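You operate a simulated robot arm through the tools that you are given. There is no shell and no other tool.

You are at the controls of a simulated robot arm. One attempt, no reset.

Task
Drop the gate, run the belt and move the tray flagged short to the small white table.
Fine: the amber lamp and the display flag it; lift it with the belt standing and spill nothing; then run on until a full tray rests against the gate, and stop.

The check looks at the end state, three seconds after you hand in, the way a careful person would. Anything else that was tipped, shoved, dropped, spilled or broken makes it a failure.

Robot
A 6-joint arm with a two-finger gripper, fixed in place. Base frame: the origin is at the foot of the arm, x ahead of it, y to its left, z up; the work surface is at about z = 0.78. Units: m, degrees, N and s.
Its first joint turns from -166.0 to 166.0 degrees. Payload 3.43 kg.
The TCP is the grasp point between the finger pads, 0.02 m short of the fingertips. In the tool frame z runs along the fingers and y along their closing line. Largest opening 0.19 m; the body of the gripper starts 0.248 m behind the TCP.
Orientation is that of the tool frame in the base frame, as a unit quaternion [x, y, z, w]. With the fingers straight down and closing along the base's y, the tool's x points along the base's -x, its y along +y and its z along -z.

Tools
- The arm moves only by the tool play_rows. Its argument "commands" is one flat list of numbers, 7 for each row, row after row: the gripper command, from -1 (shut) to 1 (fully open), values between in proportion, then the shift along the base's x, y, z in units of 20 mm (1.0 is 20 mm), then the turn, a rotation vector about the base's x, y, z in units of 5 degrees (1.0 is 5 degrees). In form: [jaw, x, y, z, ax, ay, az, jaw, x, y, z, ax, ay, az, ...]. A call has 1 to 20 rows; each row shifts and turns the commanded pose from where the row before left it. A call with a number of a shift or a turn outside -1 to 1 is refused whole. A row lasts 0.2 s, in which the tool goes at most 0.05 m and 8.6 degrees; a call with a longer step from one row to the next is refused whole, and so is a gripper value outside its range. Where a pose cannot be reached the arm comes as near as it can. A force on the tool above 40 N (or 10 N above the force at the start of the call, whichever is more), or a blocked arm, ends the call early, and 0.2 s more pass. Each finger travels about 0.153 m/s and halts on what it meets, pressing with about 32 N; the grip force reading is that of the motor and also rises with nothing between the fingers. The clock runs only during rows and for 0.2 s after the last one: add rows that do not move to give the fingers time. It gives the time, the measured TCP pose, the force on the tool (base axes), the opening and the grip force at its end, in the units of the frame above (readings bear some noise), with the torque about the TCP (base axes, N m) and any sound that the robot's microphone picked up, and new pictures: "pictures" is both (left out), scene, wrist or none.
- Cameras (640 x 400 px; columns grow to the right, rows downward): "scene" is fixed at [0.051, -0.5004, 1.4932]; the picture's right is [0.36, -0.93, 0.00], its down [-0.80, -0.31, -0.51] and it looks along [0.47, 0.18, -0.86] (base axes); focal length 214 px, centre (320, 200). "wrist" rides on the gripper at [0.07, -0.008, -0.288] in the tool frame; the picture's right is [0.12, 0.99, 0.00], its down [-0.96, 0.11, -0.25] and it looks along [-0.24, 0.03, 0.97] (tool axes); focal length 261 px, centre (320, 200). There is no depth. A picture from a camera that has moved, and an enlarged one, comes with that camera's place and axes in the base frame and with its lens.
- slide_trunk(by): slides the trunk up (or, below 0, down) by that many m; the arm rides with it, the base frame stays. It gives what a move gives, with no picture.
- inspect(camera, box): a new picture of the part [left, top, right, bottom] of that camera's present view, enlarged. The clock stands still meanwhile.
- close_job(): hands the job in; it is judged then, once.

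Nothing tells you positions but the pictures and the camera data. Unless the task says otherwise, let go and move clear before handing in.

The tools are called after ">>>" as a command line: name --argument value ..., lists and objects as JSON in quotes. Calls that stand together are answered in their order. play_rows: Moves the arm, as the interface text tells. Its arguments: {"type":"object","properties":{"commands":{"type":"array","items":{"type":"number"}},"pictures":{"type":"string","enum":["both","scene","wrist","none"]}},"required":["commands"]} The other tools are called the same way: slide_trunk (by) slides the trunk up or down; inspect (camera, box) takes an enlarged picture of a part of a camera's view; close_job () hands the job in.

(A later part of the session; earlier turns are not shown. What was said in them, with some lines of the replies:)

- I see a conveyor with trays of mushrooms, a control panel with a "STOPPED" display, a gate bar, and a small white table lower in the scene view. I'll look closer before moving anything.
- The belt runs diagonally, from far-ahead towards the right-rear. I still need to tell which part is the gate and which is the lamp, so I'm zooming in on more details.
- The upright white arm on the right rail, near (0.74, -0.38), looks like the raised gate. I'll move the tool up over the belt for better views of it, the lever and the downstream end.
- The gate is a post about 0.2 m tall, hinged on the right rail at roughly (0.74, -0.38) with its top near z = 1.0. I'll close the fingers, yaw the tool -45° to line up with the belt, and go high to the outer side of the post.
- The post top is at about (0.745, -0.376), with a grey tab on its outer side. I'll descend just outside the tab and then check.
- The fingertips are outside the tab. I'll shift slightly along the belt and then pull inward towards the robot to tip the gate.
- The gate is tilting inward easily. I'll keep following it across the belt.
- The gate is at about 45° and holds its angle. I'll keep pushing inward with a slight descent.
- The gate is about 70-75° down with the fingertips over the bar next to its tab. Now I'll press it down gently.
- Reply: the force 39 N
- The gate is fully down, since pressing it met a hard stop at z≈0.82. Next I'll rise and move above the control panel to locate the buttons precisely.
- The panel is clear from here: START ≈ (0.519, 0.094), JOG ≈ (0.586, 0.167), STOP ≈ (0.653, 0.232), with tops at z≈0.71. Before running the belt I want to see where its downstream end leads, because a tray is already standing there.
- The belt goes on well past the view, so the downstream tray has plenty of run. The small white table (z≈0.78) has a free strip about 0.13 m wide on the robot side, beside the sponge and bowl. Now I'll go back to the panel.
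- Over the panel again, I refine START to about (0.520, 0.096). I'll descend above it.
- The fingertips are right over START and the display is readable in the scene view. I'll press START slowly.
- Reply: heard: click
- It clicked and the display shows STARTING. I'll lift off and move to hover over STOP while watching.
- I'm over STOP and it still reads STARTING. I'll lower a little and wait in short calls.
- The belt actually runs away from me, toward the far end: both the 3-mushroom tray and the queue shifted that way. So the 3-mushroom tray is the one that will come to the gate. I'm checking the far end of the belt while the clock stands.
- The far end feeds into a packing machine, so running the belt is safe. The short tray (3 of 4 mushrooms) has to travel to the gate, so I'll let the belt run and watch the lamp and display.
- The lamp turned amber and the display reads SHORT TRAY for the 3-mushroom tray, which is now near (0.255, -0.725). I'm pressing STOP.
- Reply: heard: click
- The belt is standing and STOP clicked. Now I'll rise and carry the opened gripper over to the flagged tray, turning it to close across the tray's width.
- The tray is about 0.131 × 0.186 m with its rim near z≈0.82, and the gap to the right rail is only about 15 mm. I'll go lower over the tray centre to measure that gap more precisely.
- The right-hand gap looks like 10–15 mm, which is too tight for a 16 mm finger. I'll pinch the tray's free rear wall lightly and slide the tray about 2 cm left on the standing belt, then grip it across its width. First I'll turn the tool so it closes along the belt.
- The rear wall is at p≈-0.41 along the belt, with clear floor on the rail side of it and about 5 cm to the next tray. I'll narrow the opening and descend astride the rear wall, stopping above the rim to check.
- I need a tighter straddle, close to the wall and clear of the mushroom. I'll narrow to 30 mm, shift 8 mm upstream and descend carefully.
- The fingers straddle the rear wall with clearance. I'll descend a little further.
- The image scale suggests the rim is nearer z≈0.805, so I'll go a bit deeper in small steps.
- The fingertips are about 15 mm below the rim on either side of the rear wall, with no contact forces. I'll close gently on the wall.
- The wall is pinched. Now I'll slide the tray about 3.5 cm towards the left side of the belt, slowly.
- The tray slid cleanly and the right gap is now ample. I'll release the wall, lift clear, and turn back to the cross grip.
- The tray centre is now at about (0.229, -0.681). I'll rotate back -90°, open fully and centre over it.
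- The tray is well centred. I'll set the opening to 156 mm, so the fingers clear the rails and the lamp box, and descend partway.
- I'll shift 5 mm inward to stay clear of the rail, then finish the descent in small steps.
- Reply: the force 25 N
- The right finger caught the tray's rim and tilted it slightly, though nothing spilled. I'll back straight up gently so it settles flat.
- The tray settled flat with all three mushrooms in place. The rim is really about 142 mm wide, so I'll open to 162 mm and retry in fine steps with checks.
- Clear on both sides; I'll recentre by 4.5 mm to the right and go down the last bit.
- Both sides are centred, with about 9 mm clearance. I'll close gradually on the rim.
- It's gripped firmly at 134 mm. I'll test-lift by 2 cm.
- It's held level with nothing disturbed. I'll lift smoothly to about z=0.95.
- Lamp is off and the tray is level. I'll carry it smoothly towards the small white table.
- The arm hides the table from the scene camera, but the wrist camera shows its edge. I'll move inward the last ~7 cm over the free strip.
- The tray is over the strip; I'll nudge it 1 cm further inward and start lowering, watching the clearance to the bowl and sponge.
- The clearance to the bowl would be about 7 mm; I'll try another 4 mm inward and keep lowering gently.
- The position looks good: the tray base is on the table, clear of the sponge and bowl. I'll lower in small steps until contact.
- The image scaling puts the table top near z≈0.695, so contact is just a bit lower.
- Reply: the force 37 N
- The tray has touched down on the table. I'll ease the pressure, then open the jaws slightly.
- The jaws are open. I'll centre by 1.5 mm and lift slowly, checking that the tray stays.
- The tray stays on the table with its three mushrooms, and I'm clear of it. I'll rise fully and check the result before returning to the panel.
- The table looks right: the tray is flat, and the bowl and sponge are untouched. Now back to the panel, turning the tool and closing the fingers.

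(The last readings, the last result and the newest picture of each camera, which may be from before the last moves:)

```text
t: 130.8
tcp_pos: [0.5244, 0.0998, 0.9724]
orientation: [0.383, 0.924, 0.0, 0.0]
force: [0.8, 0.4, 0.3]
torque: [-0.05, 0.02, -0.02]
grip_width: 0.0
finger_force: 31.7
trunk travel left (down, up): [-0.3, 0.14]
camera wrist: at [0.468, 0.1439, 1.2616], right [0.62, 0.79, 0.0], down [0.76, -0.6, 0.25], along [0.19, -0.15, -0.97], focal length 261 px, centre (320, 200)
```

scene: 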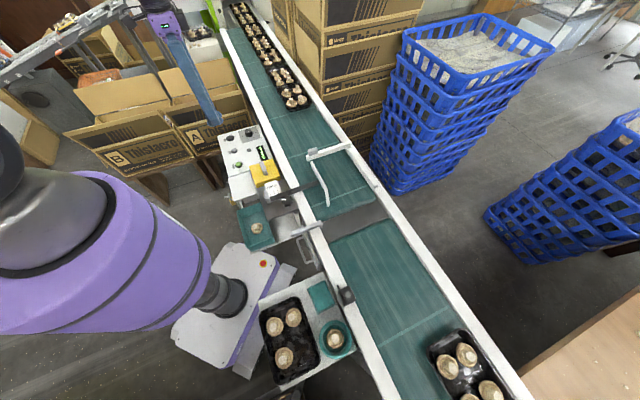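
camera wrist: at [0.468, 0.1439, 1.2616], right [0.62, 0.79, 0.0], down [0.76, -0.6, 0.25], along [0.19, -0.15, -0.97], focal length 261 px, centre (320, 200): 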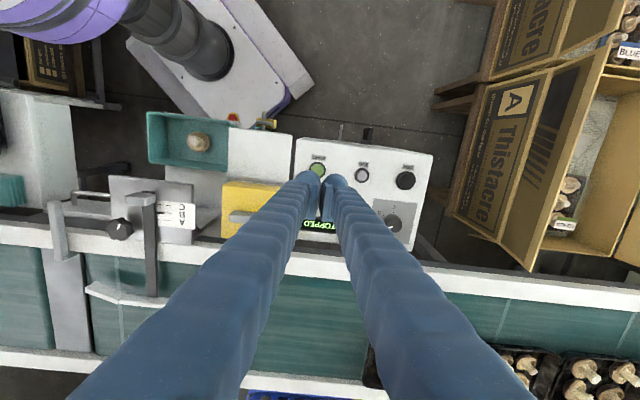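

>>> inspect --camera "scene" --box '[250, 270, 370, 390]'

>>> inspect --camera "scene" --box '[210, 100, 400, 240]'

>>> inspect --camera "scene" --box '[300, 200, 520, 400]'

```text
3.33 times, centred on (310, 330) of scene
camera zoom: at [0.051, -0.5004, 1.4932], right [0.36, -0.93, 0.0], down [-0.8, -0.31, -0.51], along [0.47, 0.18, -0.86], focal length 715 px, centre (353, -233)
```

zoom: 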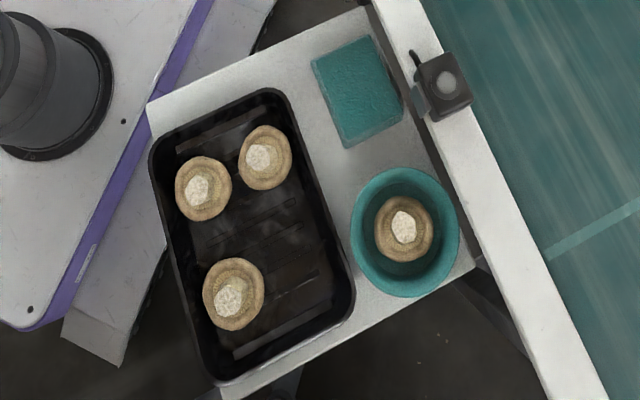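

```text
2.86 times, centred on (305, 170) of scene
camera zoom: at [0.051, -0.5004, 1.4932], right [0.36, -0.93, 0.0], down [-0.8, -0.31, -0.51], along [0.47, 0.18, -0.86], focal length 613 px, centre (363, 286)
```

zoom: 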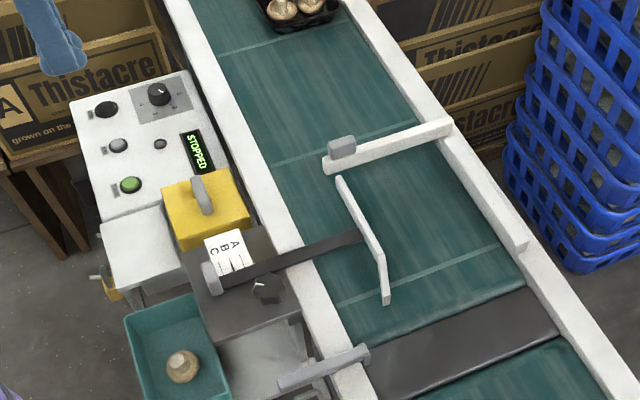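

```text
2.00 times, centred on (410, 300) of scene
camera zoom: at [0.051, -0.5004, 1.4932], right [0.36, -0.93, 0.0], down [-0.8, -0.31, -0.51], along [0.47, 0.18, -0.86], focal length 429 px, centre (140, 0)
```

zoom: 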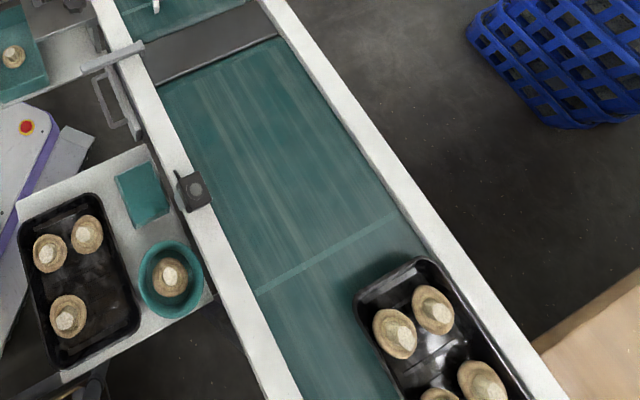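

The table is fine and the display reads STOPPED. I'll descend on START again at the same spot.

>>> play_rows --commands '[-1, -0.25, -0.2, -1, 0, 0, 0, -1, 0, 0, -1, 0, 0, 0, -1, 0, 0, -1, 0, 0, 0, -1, 0, 0, -1, 0, 0, 0, -1, 0, 0, -1, 0, 0, 0, -1, 0, 0, -1, 0, 0, 0, -1, 0, 0, -1, 0, 0, 0, -1, 0, 0, -1, 0, 0, 0, -1, 0, 0, -1, 0, 0, 0, -1, 0, 0, -1, 0, 0, 0, -1, 0, 0, -1, 0, 0, 0, -1, 0, 0, 0, 0, 0, 0]' --pictures "none"

>>> inspect --camera "scene" --box '[210, 110, 330, 200]'

```text
t: 133.4
tcp_pos: [0.5197, 0.0943, 0.7537]
orientation: [0.382, 0.924, -0.001, 0.001]
force: [0.2, -0.1, 0.1]
torque: [0.0, -0.01, 0.0]
grip_width: 0.0
finger_force: 32.4
trunk travel left (down, up): [-0.3, 0.14]
```

```text
4.44 times, centred on (270, 155) of scene
camera zoom: at [0.051, -0.5004, 1.4932], right [0.36, -0.93, 0.0], down [-0.8, -0.31, -0.51], along [0.47, 0.18, -0.86], focal length 953 px, centre (542, 400)
```

zoom: 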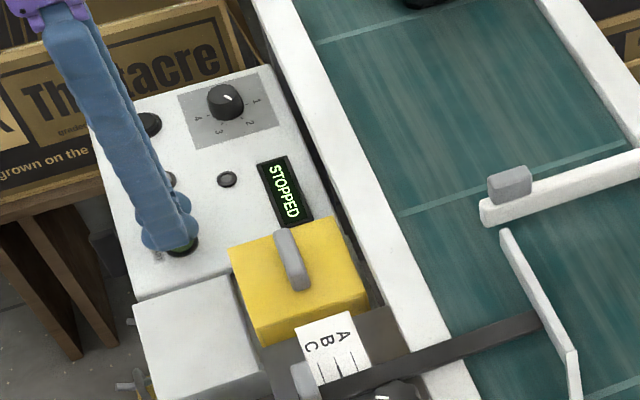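

>>> play_rows --commands '[-1, 0, 0.03, -0.6, 0, 0, 0, -1, 0, 0, -0.3, 0, 0, 0, -1, 0, 0, -0.2, 0, 0, 0]' --pictures "none"

>>> inspect --camera "scene" --box '[210, 110, 330, 200]'

```text
t: 134.2
tcp_pos: [0.5201, 0.0958, 0.7319]
orientation: [0.383, 0.924, 0.0, 0.0]
force: [-2.0, -4.4, 11.6]
torque: [-0.12, 0.01, -0.02]
grip_width: 0.0062
finger_force: 34.7
trunk travel left (down, up): [-0.3, 0.14]
heard: click
```

```text
4.44 times, centred on (270, 155) of scene
camera zoom: at [0.051, -0.5004, 1.4932], right [0.36, -0.93, 0.0], down [-0.8, -0.31, -0.51], along [0.47, 0.18, -0.86], focal length 953 px, centre (542, 400)
```

zoom: 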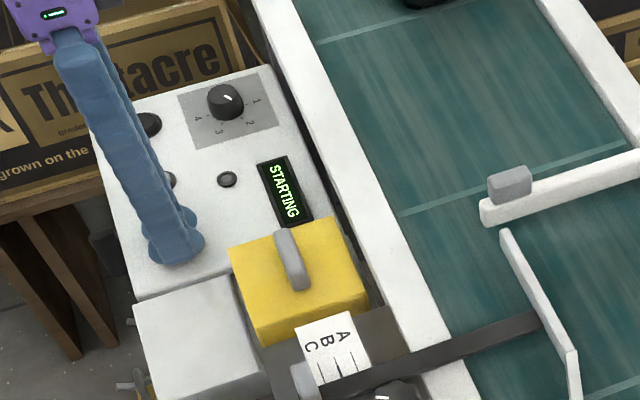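

STARTING again. I'll move to hover over STOP.

>>> play_rows --commands '[-1, 0, 0, 1, 0, 0, 0, -1, 0.5, 0.5, 1, 0, 0, 0, -1, 1, 0.95, 0, 0, 0, 0, -1, 1, 0.95, 0, 0, 0, 0, -1, 1, 0.95, 0, 0, 0, 0, -1, 1, 0.95, 0, 0, 0, 0, -1, 1, 1, 0, 0, 0, 0, -1, 1, 1, 0, 0, 0, 0, -1, 0.25, 0.3, -0.5, 0, 0, 0]' --pictures "scene"

>>> inspect --camera "scene" --box '[210, 110, 330, 200]'

```text
t: 136.2
tcp_pos: [0.6548, 0.2295, 0.7601]
orientation: [0.382, 0.924, 0.0, 0.0]
force: [-0.6, 0.1, 0.7]
torque: [-0.04, 0.06, -0.03]
grip_width: 0.0
finger_force: 34.4
trunk travel left (down, up): [-0.3, 0.14]
```

scene: 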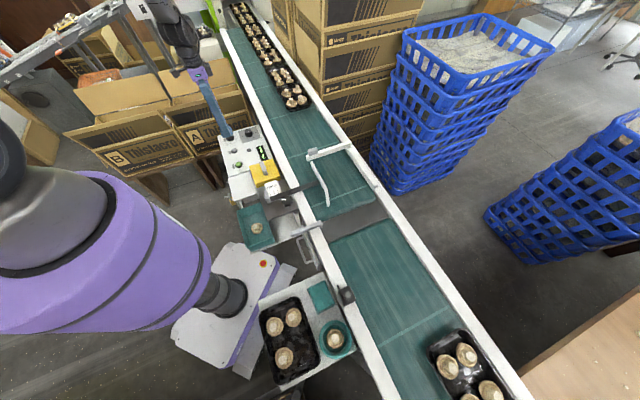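

```text
4.44 times, centred on (270, 155) of scene
camera zoom: at [0.051, -0.5004, 1.4932], right [0.36, -0.93, 0.0], down [-0.8, -0.31, -0.51], along [0.47, 0.18, -0.86], focal length 953 px, centre (542, 400)
```

zoom: 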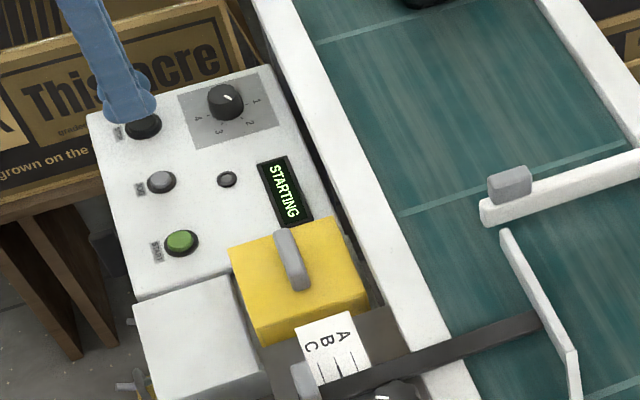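

>>> play_rows --commands '[-1, 0, 0, -0.4, 0, 0, 0, -1, 0, 0, -0.3, 0, 0, 0, -1, 0, 0, 0, 0, 0, 0, -1, 0, 0, 0, 0, 0, 0, -1, 0, 0, 0, 0, 0, 0, -1, 0, 0, 0, 0, 0, 0]' --pictures "scene"

>>> inspect --camera "scene" --box '[210, 110, 330, 200]'

```text
t: 137.6
tcp_pos: [0.6539, 0.2276, 0.7461]
orientation: [0.382, 0.924, 0.0, 0.0]
force: [-0.6, 0.2, 0.5]
torque: [0.03, 0.01, 0.02]
grip_width: 0.0
finger_force: 34.6
trunk travel left (down, up): [-0.3, 0.14]
```

scene: 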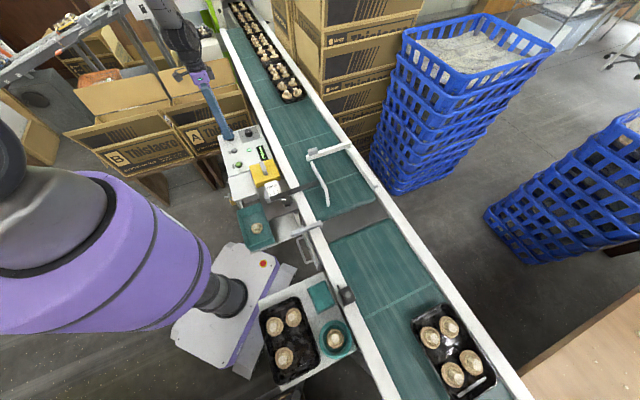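

```text
4.44 times, centred on (270, 155) of scene
camera zoom: at [0.051, -0.5004, 1.4932], right [0.36, -0.93, 0.0], down [-0.8, -0.31, -0.51], along [0.47, 0.18, -0.86], focal length 953 px, centre (542, 400)
```

zoom: 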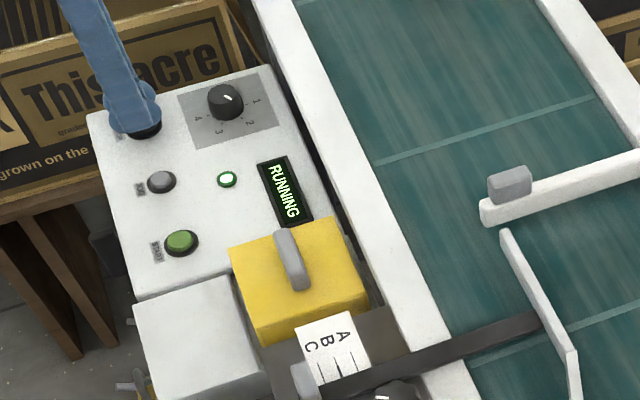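

RUNNING, with the full 4-mushroom tray on its way. I'll let it run on while watching.

>>> play_rows --commands '[-1, 0, 0, 0, 0, 0, 0, -1, 0, 0, 0, 0, 0, 0, -1, 0, 0, 0, 0, 0, 0, -1, 0, 0, 0, 0, 0, 0, -1, 0, 0, 0, 0, 0, 0, -1, 0, 0, 0, 0, 0, 0, -1, 0, 0, 0, 0, 0, 0, -1, 0, 0, 0, 0, 0, 0, -1, 0, 0, 0, 0, 0, 0, -1, 0, 0, 0, 0, 0, 0, -1, 0, 0, 0, 0, 0, 0, -1, 0, 0, 0, 0, 0, 0]' --pictures "scene"

>>> inspect --camera "scene" --box '[210, 110, 330, 200]'

```text
t: 140.2
tcp_pos: [0.6561, 0.2285, 0.7456]
orientation: [0.382, 0.924, -0.001, 0.0]
force: [-0.3, -0.5, 0.4]
torque: [0.03, -0.01, 0.03]
grip_width: 0.0002
finger_force: 33.9
trunk travel left (down, up): [-0.3, 0.14]
```

scene: 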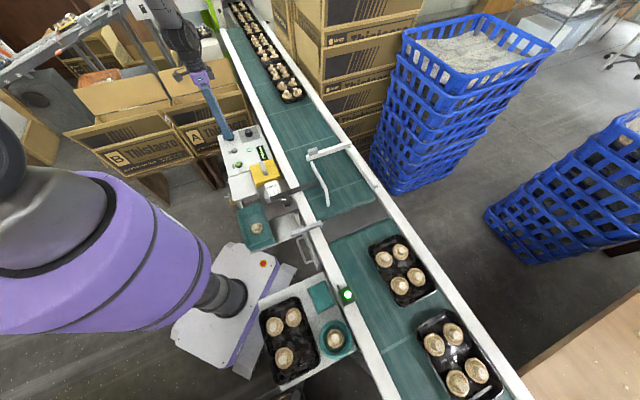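

```text
4.44 times, centred on (270, 155) of scene
camera zoom: at [0.051, -0.5004, 1.4932], right [0.36, -0.93, 0.0], down [-0.8, -0.31, -0.51], along [0.47, 0.18, -0.86], focal length 953 px, centre (542, 400)
```

zoom: 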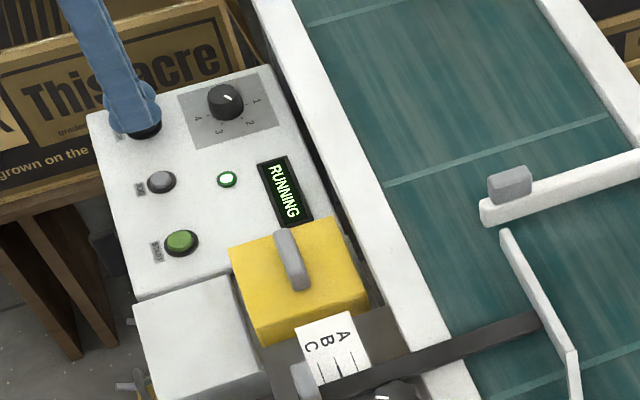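

The lamp shows green for this full tray. I'll continue.

>>> play_rows --commands '[-1, 0, 0, 0, 0, 0, 0, -1, 0, 0, 0, 0, 0, 0, -1, 0, 0, 0, 0, 0, 0, -1, 0, 0, 0, 0, 0, 0, -1, 0, 0, 0, 0, 0, 0, -1, 0, 0, 0, 0, 0, 0, -1, 0, 0, 0, 0, 0, 0, -1, 0, 0, 0, 0, 0, 0, -1, 0, 0, 0, 0, 0, 0, -1, 0, 0, 0, 0, 0, 0, -1, 0, 0, 0, 0, 0, 0, -1, 0, 0, 0, 0, 0, 0]' --pictures "scene"

>>> inspect --camera "scene" --box '[210, 110, 420, 270]'

```text
t: 142.8
tcp_pos: [0.6545, 0.2273, 0.7456]
orientation: [0.381, 0.925, 0.0, 0.0]
force: [1.2, -0.2, -0.1]
torque: [-0.01, 0.0, -0.02]
grip_width: 0.0
finger_force: 34.1
trunk travel left (down, up): [-0.3, 0.14]
```

scene: 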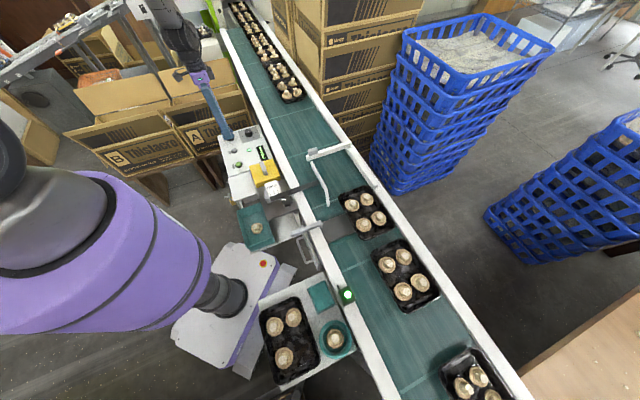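

```text
2.50 times, centred on (315, 190) of scene
camera zoom: at [0.051, -0.5004, 1.4932], right [0.36, -0.93, 0.0], down [-0.8, -0.31, -0.51], along [0.47, 0.18, -0.86], focal length 536 px, centre (332, 225)
```

zoom: 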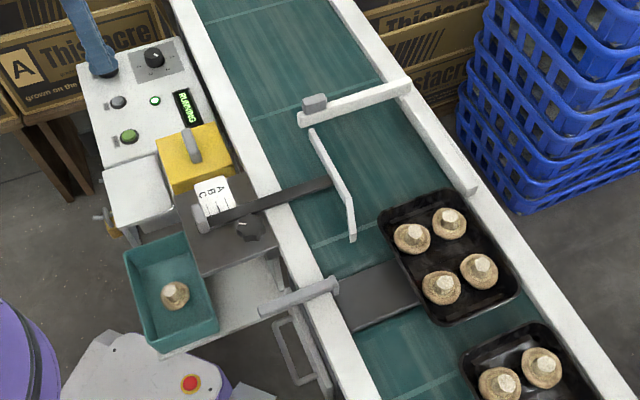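

The tray is entering the lane beside the guide. Shorter steps now.

>>> play_rows --commands '[-1, 0, 0, 0, 0, 0, 0, -1, 0, 0, 0, 0, 0, 0, -1, 0, 0, 0, 0, 0, 0, -1, 0, 0, 0, 0, 0, 0, -1, 0, 0, 0, 0, 0, 0]' --pictures "none"

>>> inspect --camera "scene" --box '[210, 110, 420, 270]'

```text
t: 144.0
tcp_pos: [0.6558, 0.2276, 0.7458]
orientation: [0.382, 0.924, 0.0, 0.001]
force: [-0.4, 0.8, -0.2]
torque: [0.0, -0.01, -0.01]
grip_width: 0.0
finger_force: 34.6
trunk travel left (down, up): [-0.3, 0.14]
```

```text
2.50 times, centred on (315, 190) of scene
camera zoom: at [0.051, -0.5004, 1.4932], right [0.36, -0.93, 0.0], down [-0.8, -0.31, -0.51], along [0.47, 0.18, -0.86], focal length 536 px, centre (332, 225)
```

zoom: 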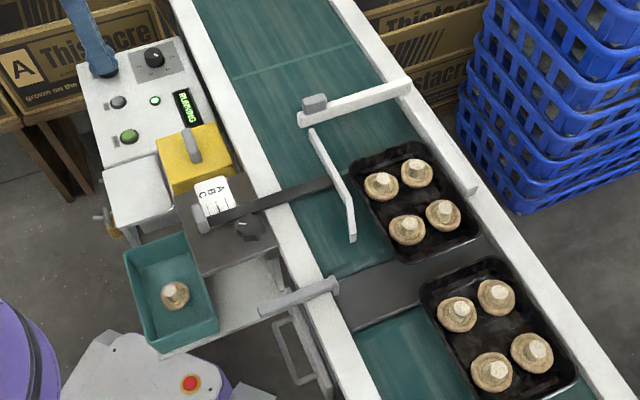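

>>> play_rows --commands '[-1, 0, 0, 0, 0, 0, 0, -1, 0, 0, 0, 0, 0, 0, -1, 0, 0, 0, 0, 0, 0]' --pictures "none"

>>> inspect --camera "scene" --box '[270, 120, 420, 250]'

```text
t: 144.8
tcp_pos: [0.6548, 0.2278, 0.7456]
orientation: [0.382, 0.924, 0.0, -0.001]
force: [-0.3, -0.7, -0.1]
torque: [0.0, 0.0, 0.01]
grip_width: 0.0002
finger_force: 34.5
trunk travel left (down, up): [-0.3, 0.14]
```

```text
3.08 times, centred on (345, 185) of scene
camera zoom: at [0.051, -0.5004, 1.4932], right [0.36, -0.93, 0.0], down [-0.8, -0.31, -0.51], along [0.47, 0.18, -0.86], focal length 660 px, centre (243, 246)
```

zoom: 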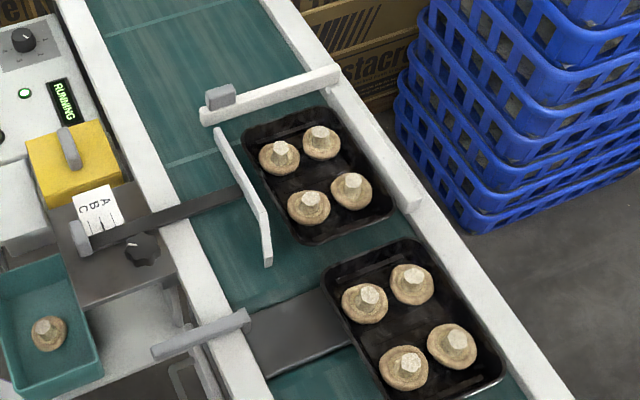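

It's nearly touching the gate. One more beat and then press STOP.

>>> play_rows --commands '[-1, 0, 0, 0, 0, 0, 0, -1, 0, 0, -0.5, 0, 0, 0, -1, 0, 0, -0.2, 0, 0, 0]' --pictures "none"

>>> inspect --camera "scene" --box '[270, 120, 420, 250]'

>>> inspect --camera "scene" --box '[210, 110, 330, 200]'

```text
t: 145.6
tcp_pos: [0.656, 0.2259, 0.7327]
orientation: [0.382, 0.924, -0.001, -0.001]
force: [-3.0, 0.7, 7.5]
torque: [-0.01, 0.02, 0.0]
grip_width: 0.0063
finger_force: 34.4
trunk travel left (down, up): [-0.3, 0.14]
heard: click
```

```text
3.08 times, centred on (345, 185) of scene
camera zoom: at [0.051, -0.5004, 1.4932], right [0.36, -0.93, 0.0], down [-0.8, -0.31, -0.51], along [0.47, 0.18, -0.86], focal length 660 px, centre (243, 246)
```

zoom: 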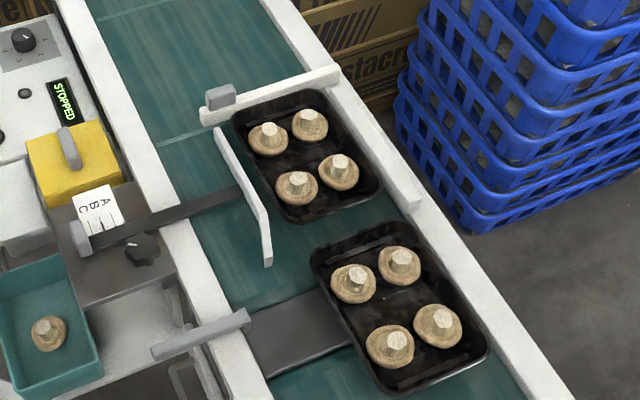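

```text
4.44 times, centred on (270, 155) of scene
camera zoom: at [0.051, -0.5004, 1.4932], right [0.36, -0.93, 0.0], down [-0.8, -0.31, -0.51], along [0.47, 0.18, -0.86], focal length 953 px, centre (542, 400)
```

zoom: 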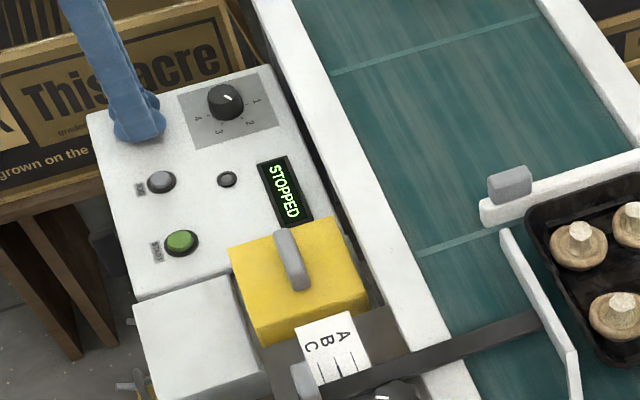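

The belt is STOPPED. I need to verify the tray really touches the gate.

>>> inspect --camera "scene" --box '[325, 135, 390, 180]'

>>> play_rows --commands '[-1, 0, 0, 1, 0, 0, 0, -1, 0, 0, 1, 0, 0, 0, -1, 0, 0, 1, 0, 0, 0, -1, 0, 0, 1, 0, 0, 0, -1, 0, 0, 1, 0, 0, 0, -1, 0, 0, 1, 0, 0, 0, -1, 0, -1, 1, 0, 0, 0, -1, 0, -1, 1, 0, 0, 0, -1, 0, -1, 1, 0, 0, 0, -1, 0, -1, 1, 0, 0, 0, -1, 0, -1, 1, 0, 0, 0, -1, 0, -1, 1, 0, 0, 0, -1, 0, -1, 1, 0, 0, 0, -1, 0, -1, 1, 0, 0, 0, -1, 0, -1, 0, 0, 0, 0, -1, 0, -1, 0, 0, 0, 0, -1, 0, -1, 0, 0, 0, 0, -1, 0, -1, 0, 0, 0, 0, -1, 0, -1, 0, 0, 0, 0, -1, 0, -1, 0, 0, 0, 0]'

```text
8.89 times, centred on (358, 158) of scene
camera zoom: at [0.051, -0.5004, 1.4932], right [0.36, -0.93, 0.0], down [-0.8, -0.31, -0.51], along [0.47, 0.18, -0.86], focal length 1906 px, centre (-13, 578)
```

zoom: 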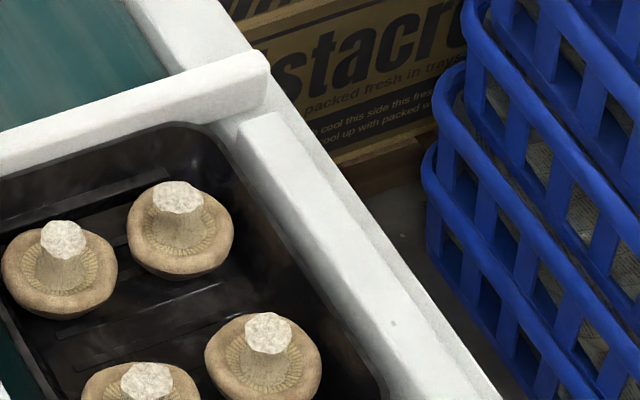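

```text
t: 149.8
tcp_pos: [0.6552, -0.0529, 1.0115]
orientation: [0.383, 0.924, -0.001, 0.0]
force: [1.0, -0.2, 0.6]
torque: [0.01, 0.01, 0.03]
grip_width: 0.0001
finger_force: 34.4
trunk travel left (down, up): [-0.3, 0.14]
camera wrist: at [0.5987, -0.0097, 1.3004], right [0.62, 0.79, 0.0], down [0.76, -0.6, 0.25], along [0.19, -0.15, -0.97], focal length 261 px, centre (320, 200)
```

scene: 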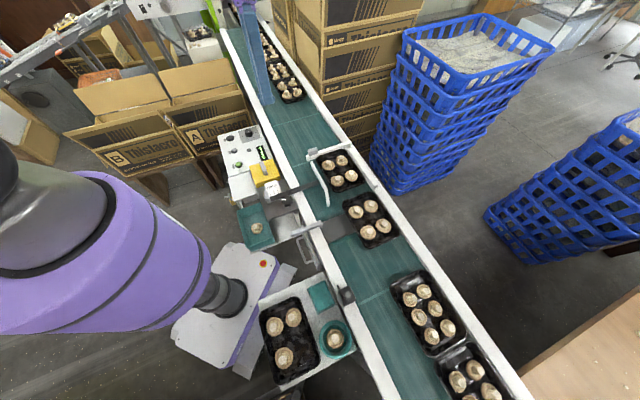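
wrist: 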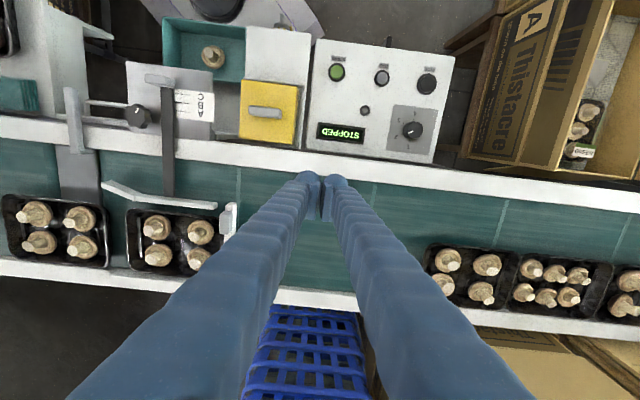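

>>> inspect --camera "wrist" --box '[100, 170, 260, 290]'

>>> inspect --camera "scene" --box '[290, 130, 400, 240]'

```text
3.33 times, centred on (180, 230) of wrist
camera zoom: at [0.5987, -0.0097, 1.3004], right [0.62, 0.79, 0.0], down [0.76, -0.6, 0.25], along [0.19, -0.15, -0.97], focal length 869 px, centre (787, 100)
```

zoom: 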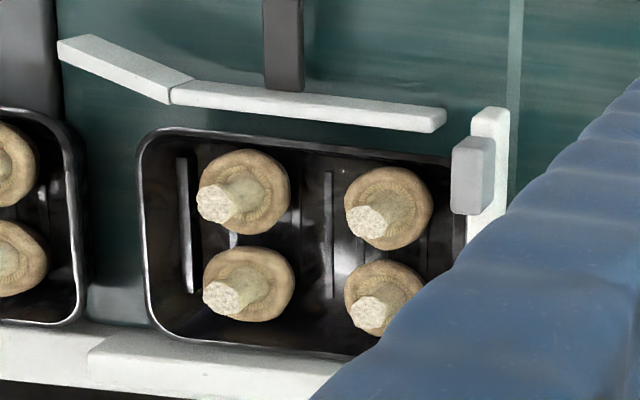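

```text
3.64 times, centred on (345, 185) of scene
camera zoom: at [0.051, -0.5004, 1.4932], right [0.36, -0.93, 0.0], down [-0.8, -0.31, -0.51], along [0.47, 0.18, -0.86], focal length 780 px, centre (229, 254)
```

zoom: 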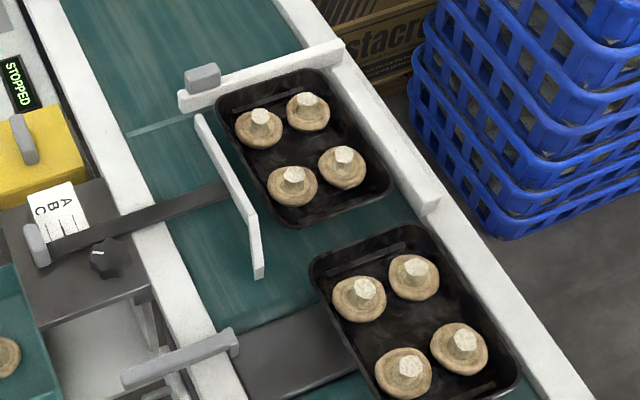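

The tray appears to abut the gate. I'll take a straight-down view of the contact line from outside the rail.

>>> play_rows --commands '[-1, 0.35, -1, 0.5, 0, 0, 0, -1, 0.35, -1, 0.5, 0, 0, 0, -1, 0.35, -1, 0.5, 0, 0, 0, -1, 0.35, -1, 0.5, 0, 0, 0, -1, 0.35, -1, 0, 0, 0, 0, -1, 0.35, -1, 0, 0, 0, 0, -1, 0.35, -1, 0, 0, 0, 0, -1, 0.35, -1, 0, 0, 0, 0, -1, 0.35, -1, 0, 0, 0, 0, -1, 0.35, -1, 0, 0, 0, 0, -1, 0.35, -1, 0, 0, 0, 0, -1, 0.35, -1, 0, 0, 0, 0, -1, 0.35, -1, 0, 0, 0, 0, -1, 0.35, -1, 0, 0, 0, 0, -1, 0.35, -1, 0, 0, 0, 0, -1, 0.35, -1, 0, 0, 0, 0, -1, 0.35, -1, 0, 0, 0, 0, -1, 0.35, -1, 0, 0, 0, 0, -1, 0.35, -0.7, 0, 0, 0, 0, -1, 0, 0, 0, 0, 0, 0]'

>>> inspect --camera "wrist" --box '[200, 60, 400, 190]'

```text
t: 154.0
tcp_pos: [0.7881, -0.4271, 1.0531]
orientation: [0.382, 0.924, 0.001, 0.0]
force: [-0.1, -0.1, -0.9]
torque: [0.01, -0.02, 0.0]
grip_width: 0.0
finger_force: 34.4
trunk travel left (down, up): [-0.3, 0.14]
camera wrist: at [0.7334, -0.3827, 1.3415], right [0.62, 0.79, 0.0], down [0.76, -0.6, 0.25], along [0.19, -0.15, -0.97], focal length 261 px, centre (320, 200)
```

scene: 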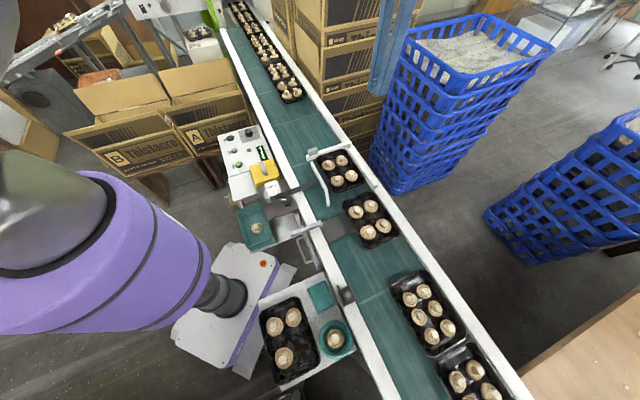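
wrist: 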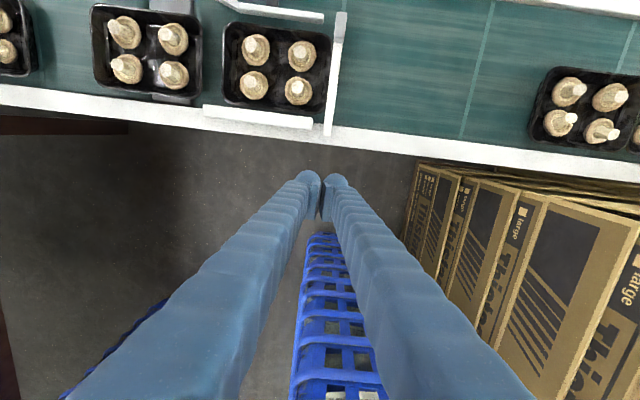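

```text
3.08 times, centred on (300, 125) of wrist
camera zoom: at [0.7334, -0.3827, 1.3415], right [0.62, 0.79, 0.0], down [0.76, -0.6, 0.25], along [0.19, -0.15, -0.97], focal length 802 px, centre (382, 431)
```

zoom: 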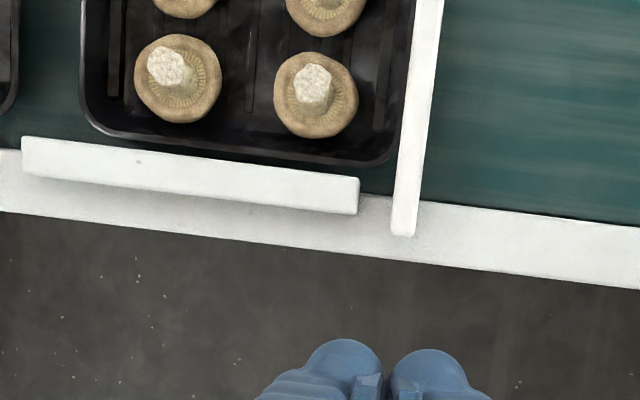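

>>> inspect --camera "wrist" --box '[290, 5, 360, 65]'

>>> inspect --camera "wrist" --box '[290, 60, 360, 120]'

```text
6.67 times, centred on (325, 35) of wrist
camera zoom: at [0.7334, -0.3827, 1.3415], right [0.62, 0.79, 0.0], down [0.76, -0.6, 0.25], along [0.19, -0.15, -0.97], focal length 1738 px, centre (287, 1300)
```

zoom: 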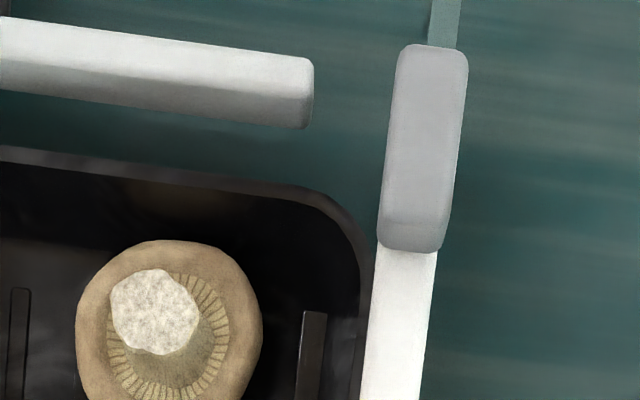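

```text
6.67 times, centred on (325, 90) of wrist
camera zoom: at [0.7334, -0.3827, 1.3415], right [0.62, 0.79, 0.0], down [0.76, -0.6, 0.25], along [0.19, -0.15, -0.97], focal length 1738 px, centre (287, 933)
```

zoom: 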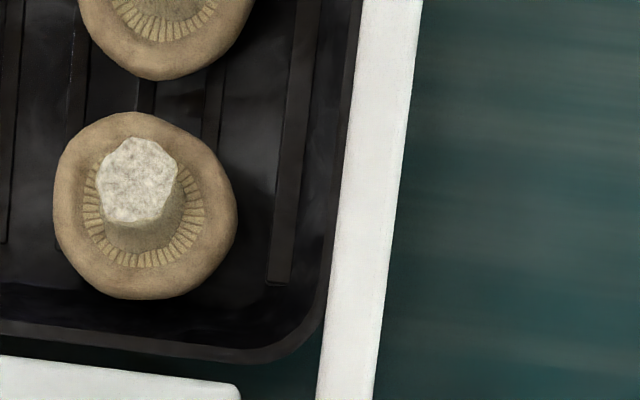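

No visible gap at this scale. I'll take an even closer look from lower down, still outside the rail, to be sure.

>>> play_rows --commands '[-1, 0.1, 0.1, -1, 0, 0, 0, -1, 0, 0, -1, 0, 0, 0, -1, 0, 0, -1, 0, 0, 0, -1, 0, 0, -1, 0, 0, 0, -1, 0, 0, -1, 0, 0, 0, -1, 0, 0, -1, 0, 0, 0, -1, 0, 0, 0, 0, 0, 0]' --pictures "wrist"

>>> inspect --camera "wrist" --box '[300, 50, 360, 100]'

>>> inspect --camera "wrist" --box '[305, 0, 365, 50]'

```text
t: 155.6
tcp_pos: [0.7906, -0.4237, 0.9296]
orientation: [0.383, 0.924, 0.0, 0.0]
force: [0.0, -0.1, 0.9]
torque: [0.03, -0.01, -0.02]
grip_width: 0.0001
finger_force: 34.3
trunk travel left (down, up): [-0.3, 0.14]
camera wrist: at [0.7349, -0.3787, 1.2189], right [0.62, 0.79, 0.0], down [0.76, -0.6, 0.25], along [0.19, -0.15, -0.97], focal length 261 px, centre (320, 200)
```

wrist: 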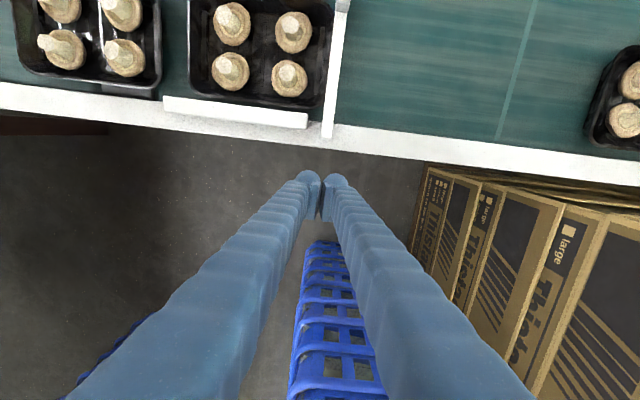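

```text
8.00 times, centred on (330, 75) of wrist
camera zoom: at [0.7349, -0.3787, 1.2189], right [0.62, 0.79, 0.0], down [0.76, -0.6, 0.25], along [0.19, -0.15, -0.97], focal length 2085 px, centre (240, 1200)
```

zoom: 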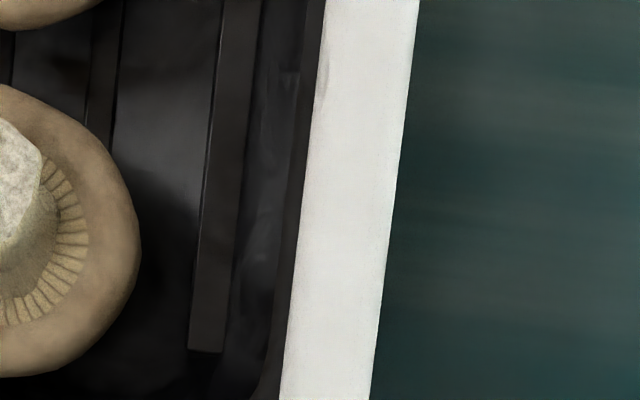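

```text
8.00 times, centred on (335, 25) of wrist
camera zoom: at [0.7349, -0.3787, 1.2189], right [0.62, 0.79, 0.0], down [0.76, -0.6, 0.25], along [0.19, -0.15, -0.97], focal length 2085 px, centre (200, 1600)
```

zoom: 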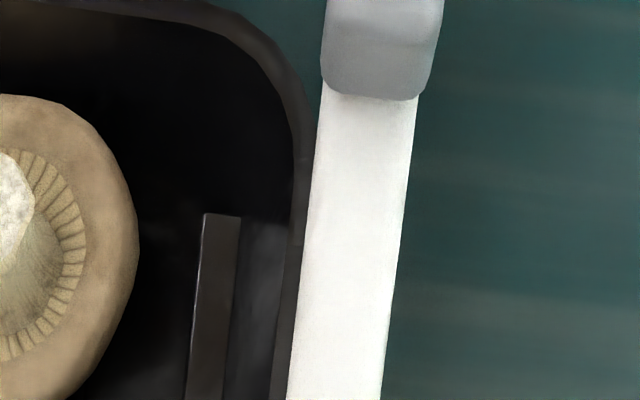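

The rim abuts the gate with no gap. I'll rise clear and do a last overall check.

>>> play_rows --commands '[-1, 0, 0, 1, 0, 0, 0, -1, 0, 0, 1, 0, 0, 0, -1, 0, 0, 1, 0, 0, 0, -1, 0, 0, 1, 0, 0, 0, -1, 0, 0, 1, 0, 0, 0, -1, 0, 0, 1, 0, 0, 0, -1, 0, 0, 1, 0, 0, 0, -1, 0, 0, 1, 0, 0, 0, -1, -1, 0.5, 1, 0, 0, 0, -1, -1, 0.5, 1, 0, 0, 0, -1, -1, 0.5, 0, 0, 0, 0, -1, -1, 0.5, 0, 0, 0, 0, -1, -1, 0.5, 0, 0, 0, 0, -1, -1, 0.5, 0, 0, 0, 0, -1, -1, 0.5, 0, 0, 0, 0, -1, 0, 0, 0, 0, 0, 0]'

>>> inspect --camera "scene" --box '[190, 0, 310, 110]'

>>> inspect --camera "scene" --box '[210, 110, 400, 240]'

>>> inspect --camera "scene" --box '[240, 230, 520, 400]'

```text
t: 159.0
tcp_pos: [0.6489, -0.3561, 1.1295]
orientation: [0.382, 0.924, 0.0, -0.001]
force: [-0.3, -0.2, -0.4]
torque: [0.0, 0.03, -0.02]
grip_width: 0.0002
finger_force: 34.1
trunk travel left (down, up): [-0.3, 0.14]
camera wrist: at [0.5938, -0.3112, 1.4195], right [0.62, 0.79, 0.0], down [0.76, -0.6, 0.25], along [0.19, -0.15, -0.97], focal length 261 px, centre (320, 200)
```

scene: 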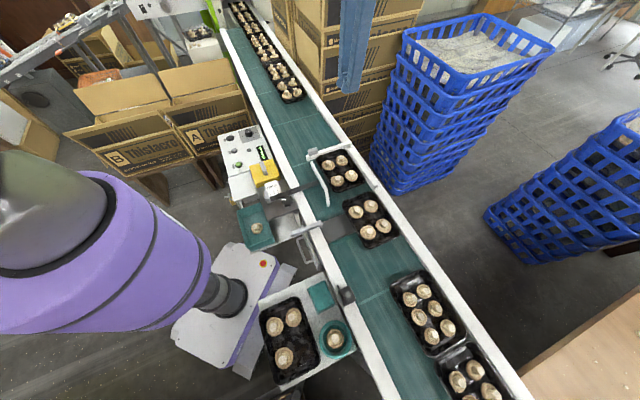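
wrist: 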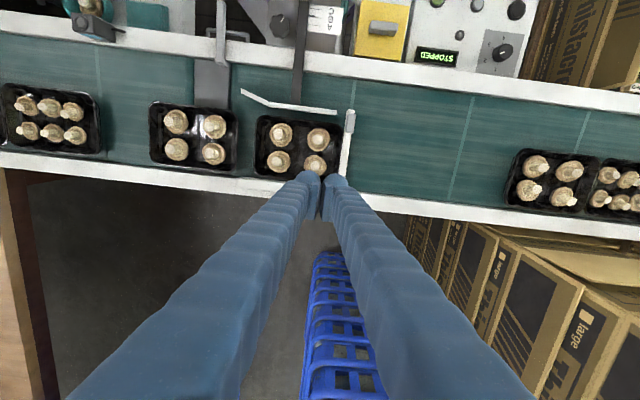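

```text
3.64 times, centred on (250, 55) of scene
camera zoom: at [0.051, -0.5004, 1.4932], right [0.36, -0.93, 0.0], down [-0.8, -0.31, -0.51], along [0.47, 0.18, -0.86], focal length 780 px, centre (574, 727)
```

zoom: 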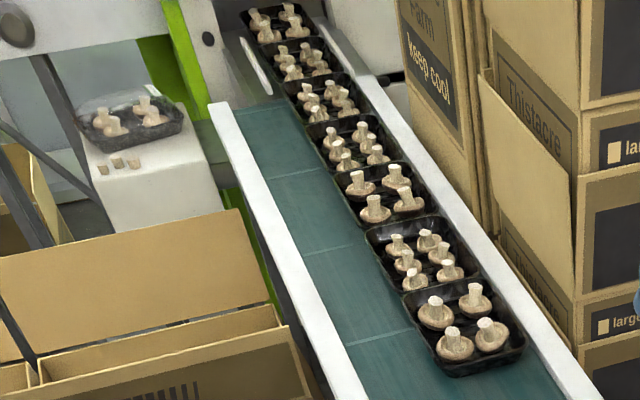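

```text
3.08 times, centred on (305, 175) of scene
camera zoom: at [0.051, -0.5004, 1.4932], right [0.36, -0.93, 0.0], down [-0.8, -0.31, -0.51], along [0.47, 0.18, -0.86], focal length 660 px, centre (366, 277)
```

zoom: 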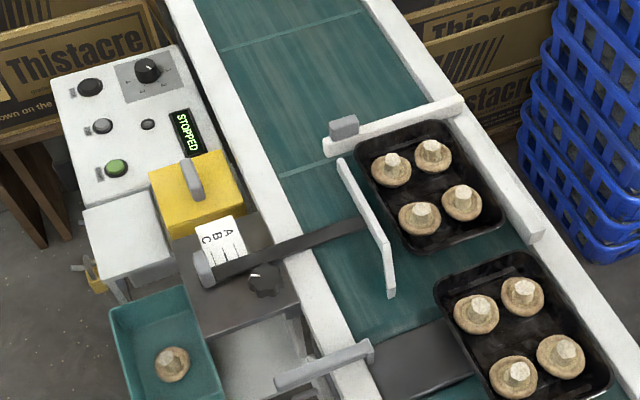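

```text
2.29 times, centred on (380, 315) of scene
camera zoom: at [0.051, -0.5004, 1.4932], right [0.36, -0.93, 0.0], down [-0.8, -0.31, -0.51], along [0.47, 0.18, -0.86], focal length 490 px, centre (183, -63)
```

zoom: 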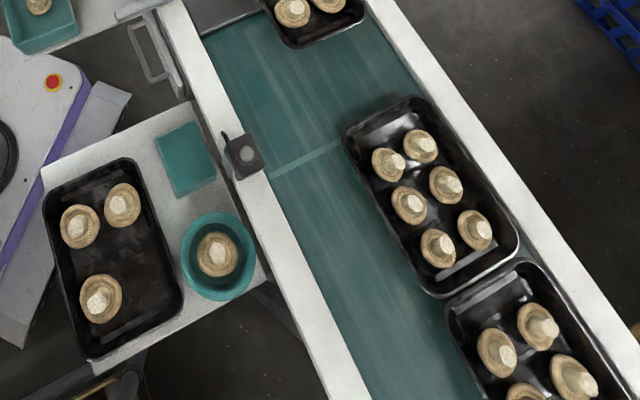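

Everything looks in order: the gate is down, the belt is stopped, a full tray is against the gate, and the short tray sits on the white table with nothing spilled. The arm is clear, so I'm handing in.

>>> close_job

```text
The job is handed in.
```

The job is handed in. The gate is down, the short tray is on the small white table, and the belt is stopped with a full tray resting against the gate.

- **Flagged tray:** the lamp turned amber and the display read SHORT TRAY for a tray with three mushrooms. I lifted it with the belt standing and set it down with all three still in place.
- **Slide and tilt:** the tray sat too close to the right rail to grip, so I slid it about 3.5 cm across the belt first. On my first try at gripping it, one finger caught the rim and tilted it. It settled flat and nothing spilled.
- **Position on the table:** its rim hangs roughly 1 cm over the robot-side edge, because the bowl and sponge take up the rest. It sits flat, and I didn't touch either of them.
- **Full tray:** the lamp showed green for a four-mushroom tray. I let it run to the gate and pressed STOP. Close up, its rim touches the gate with no visible gap.

The display read STOPPED at my last check, and the arm was raised clear before I handed in.
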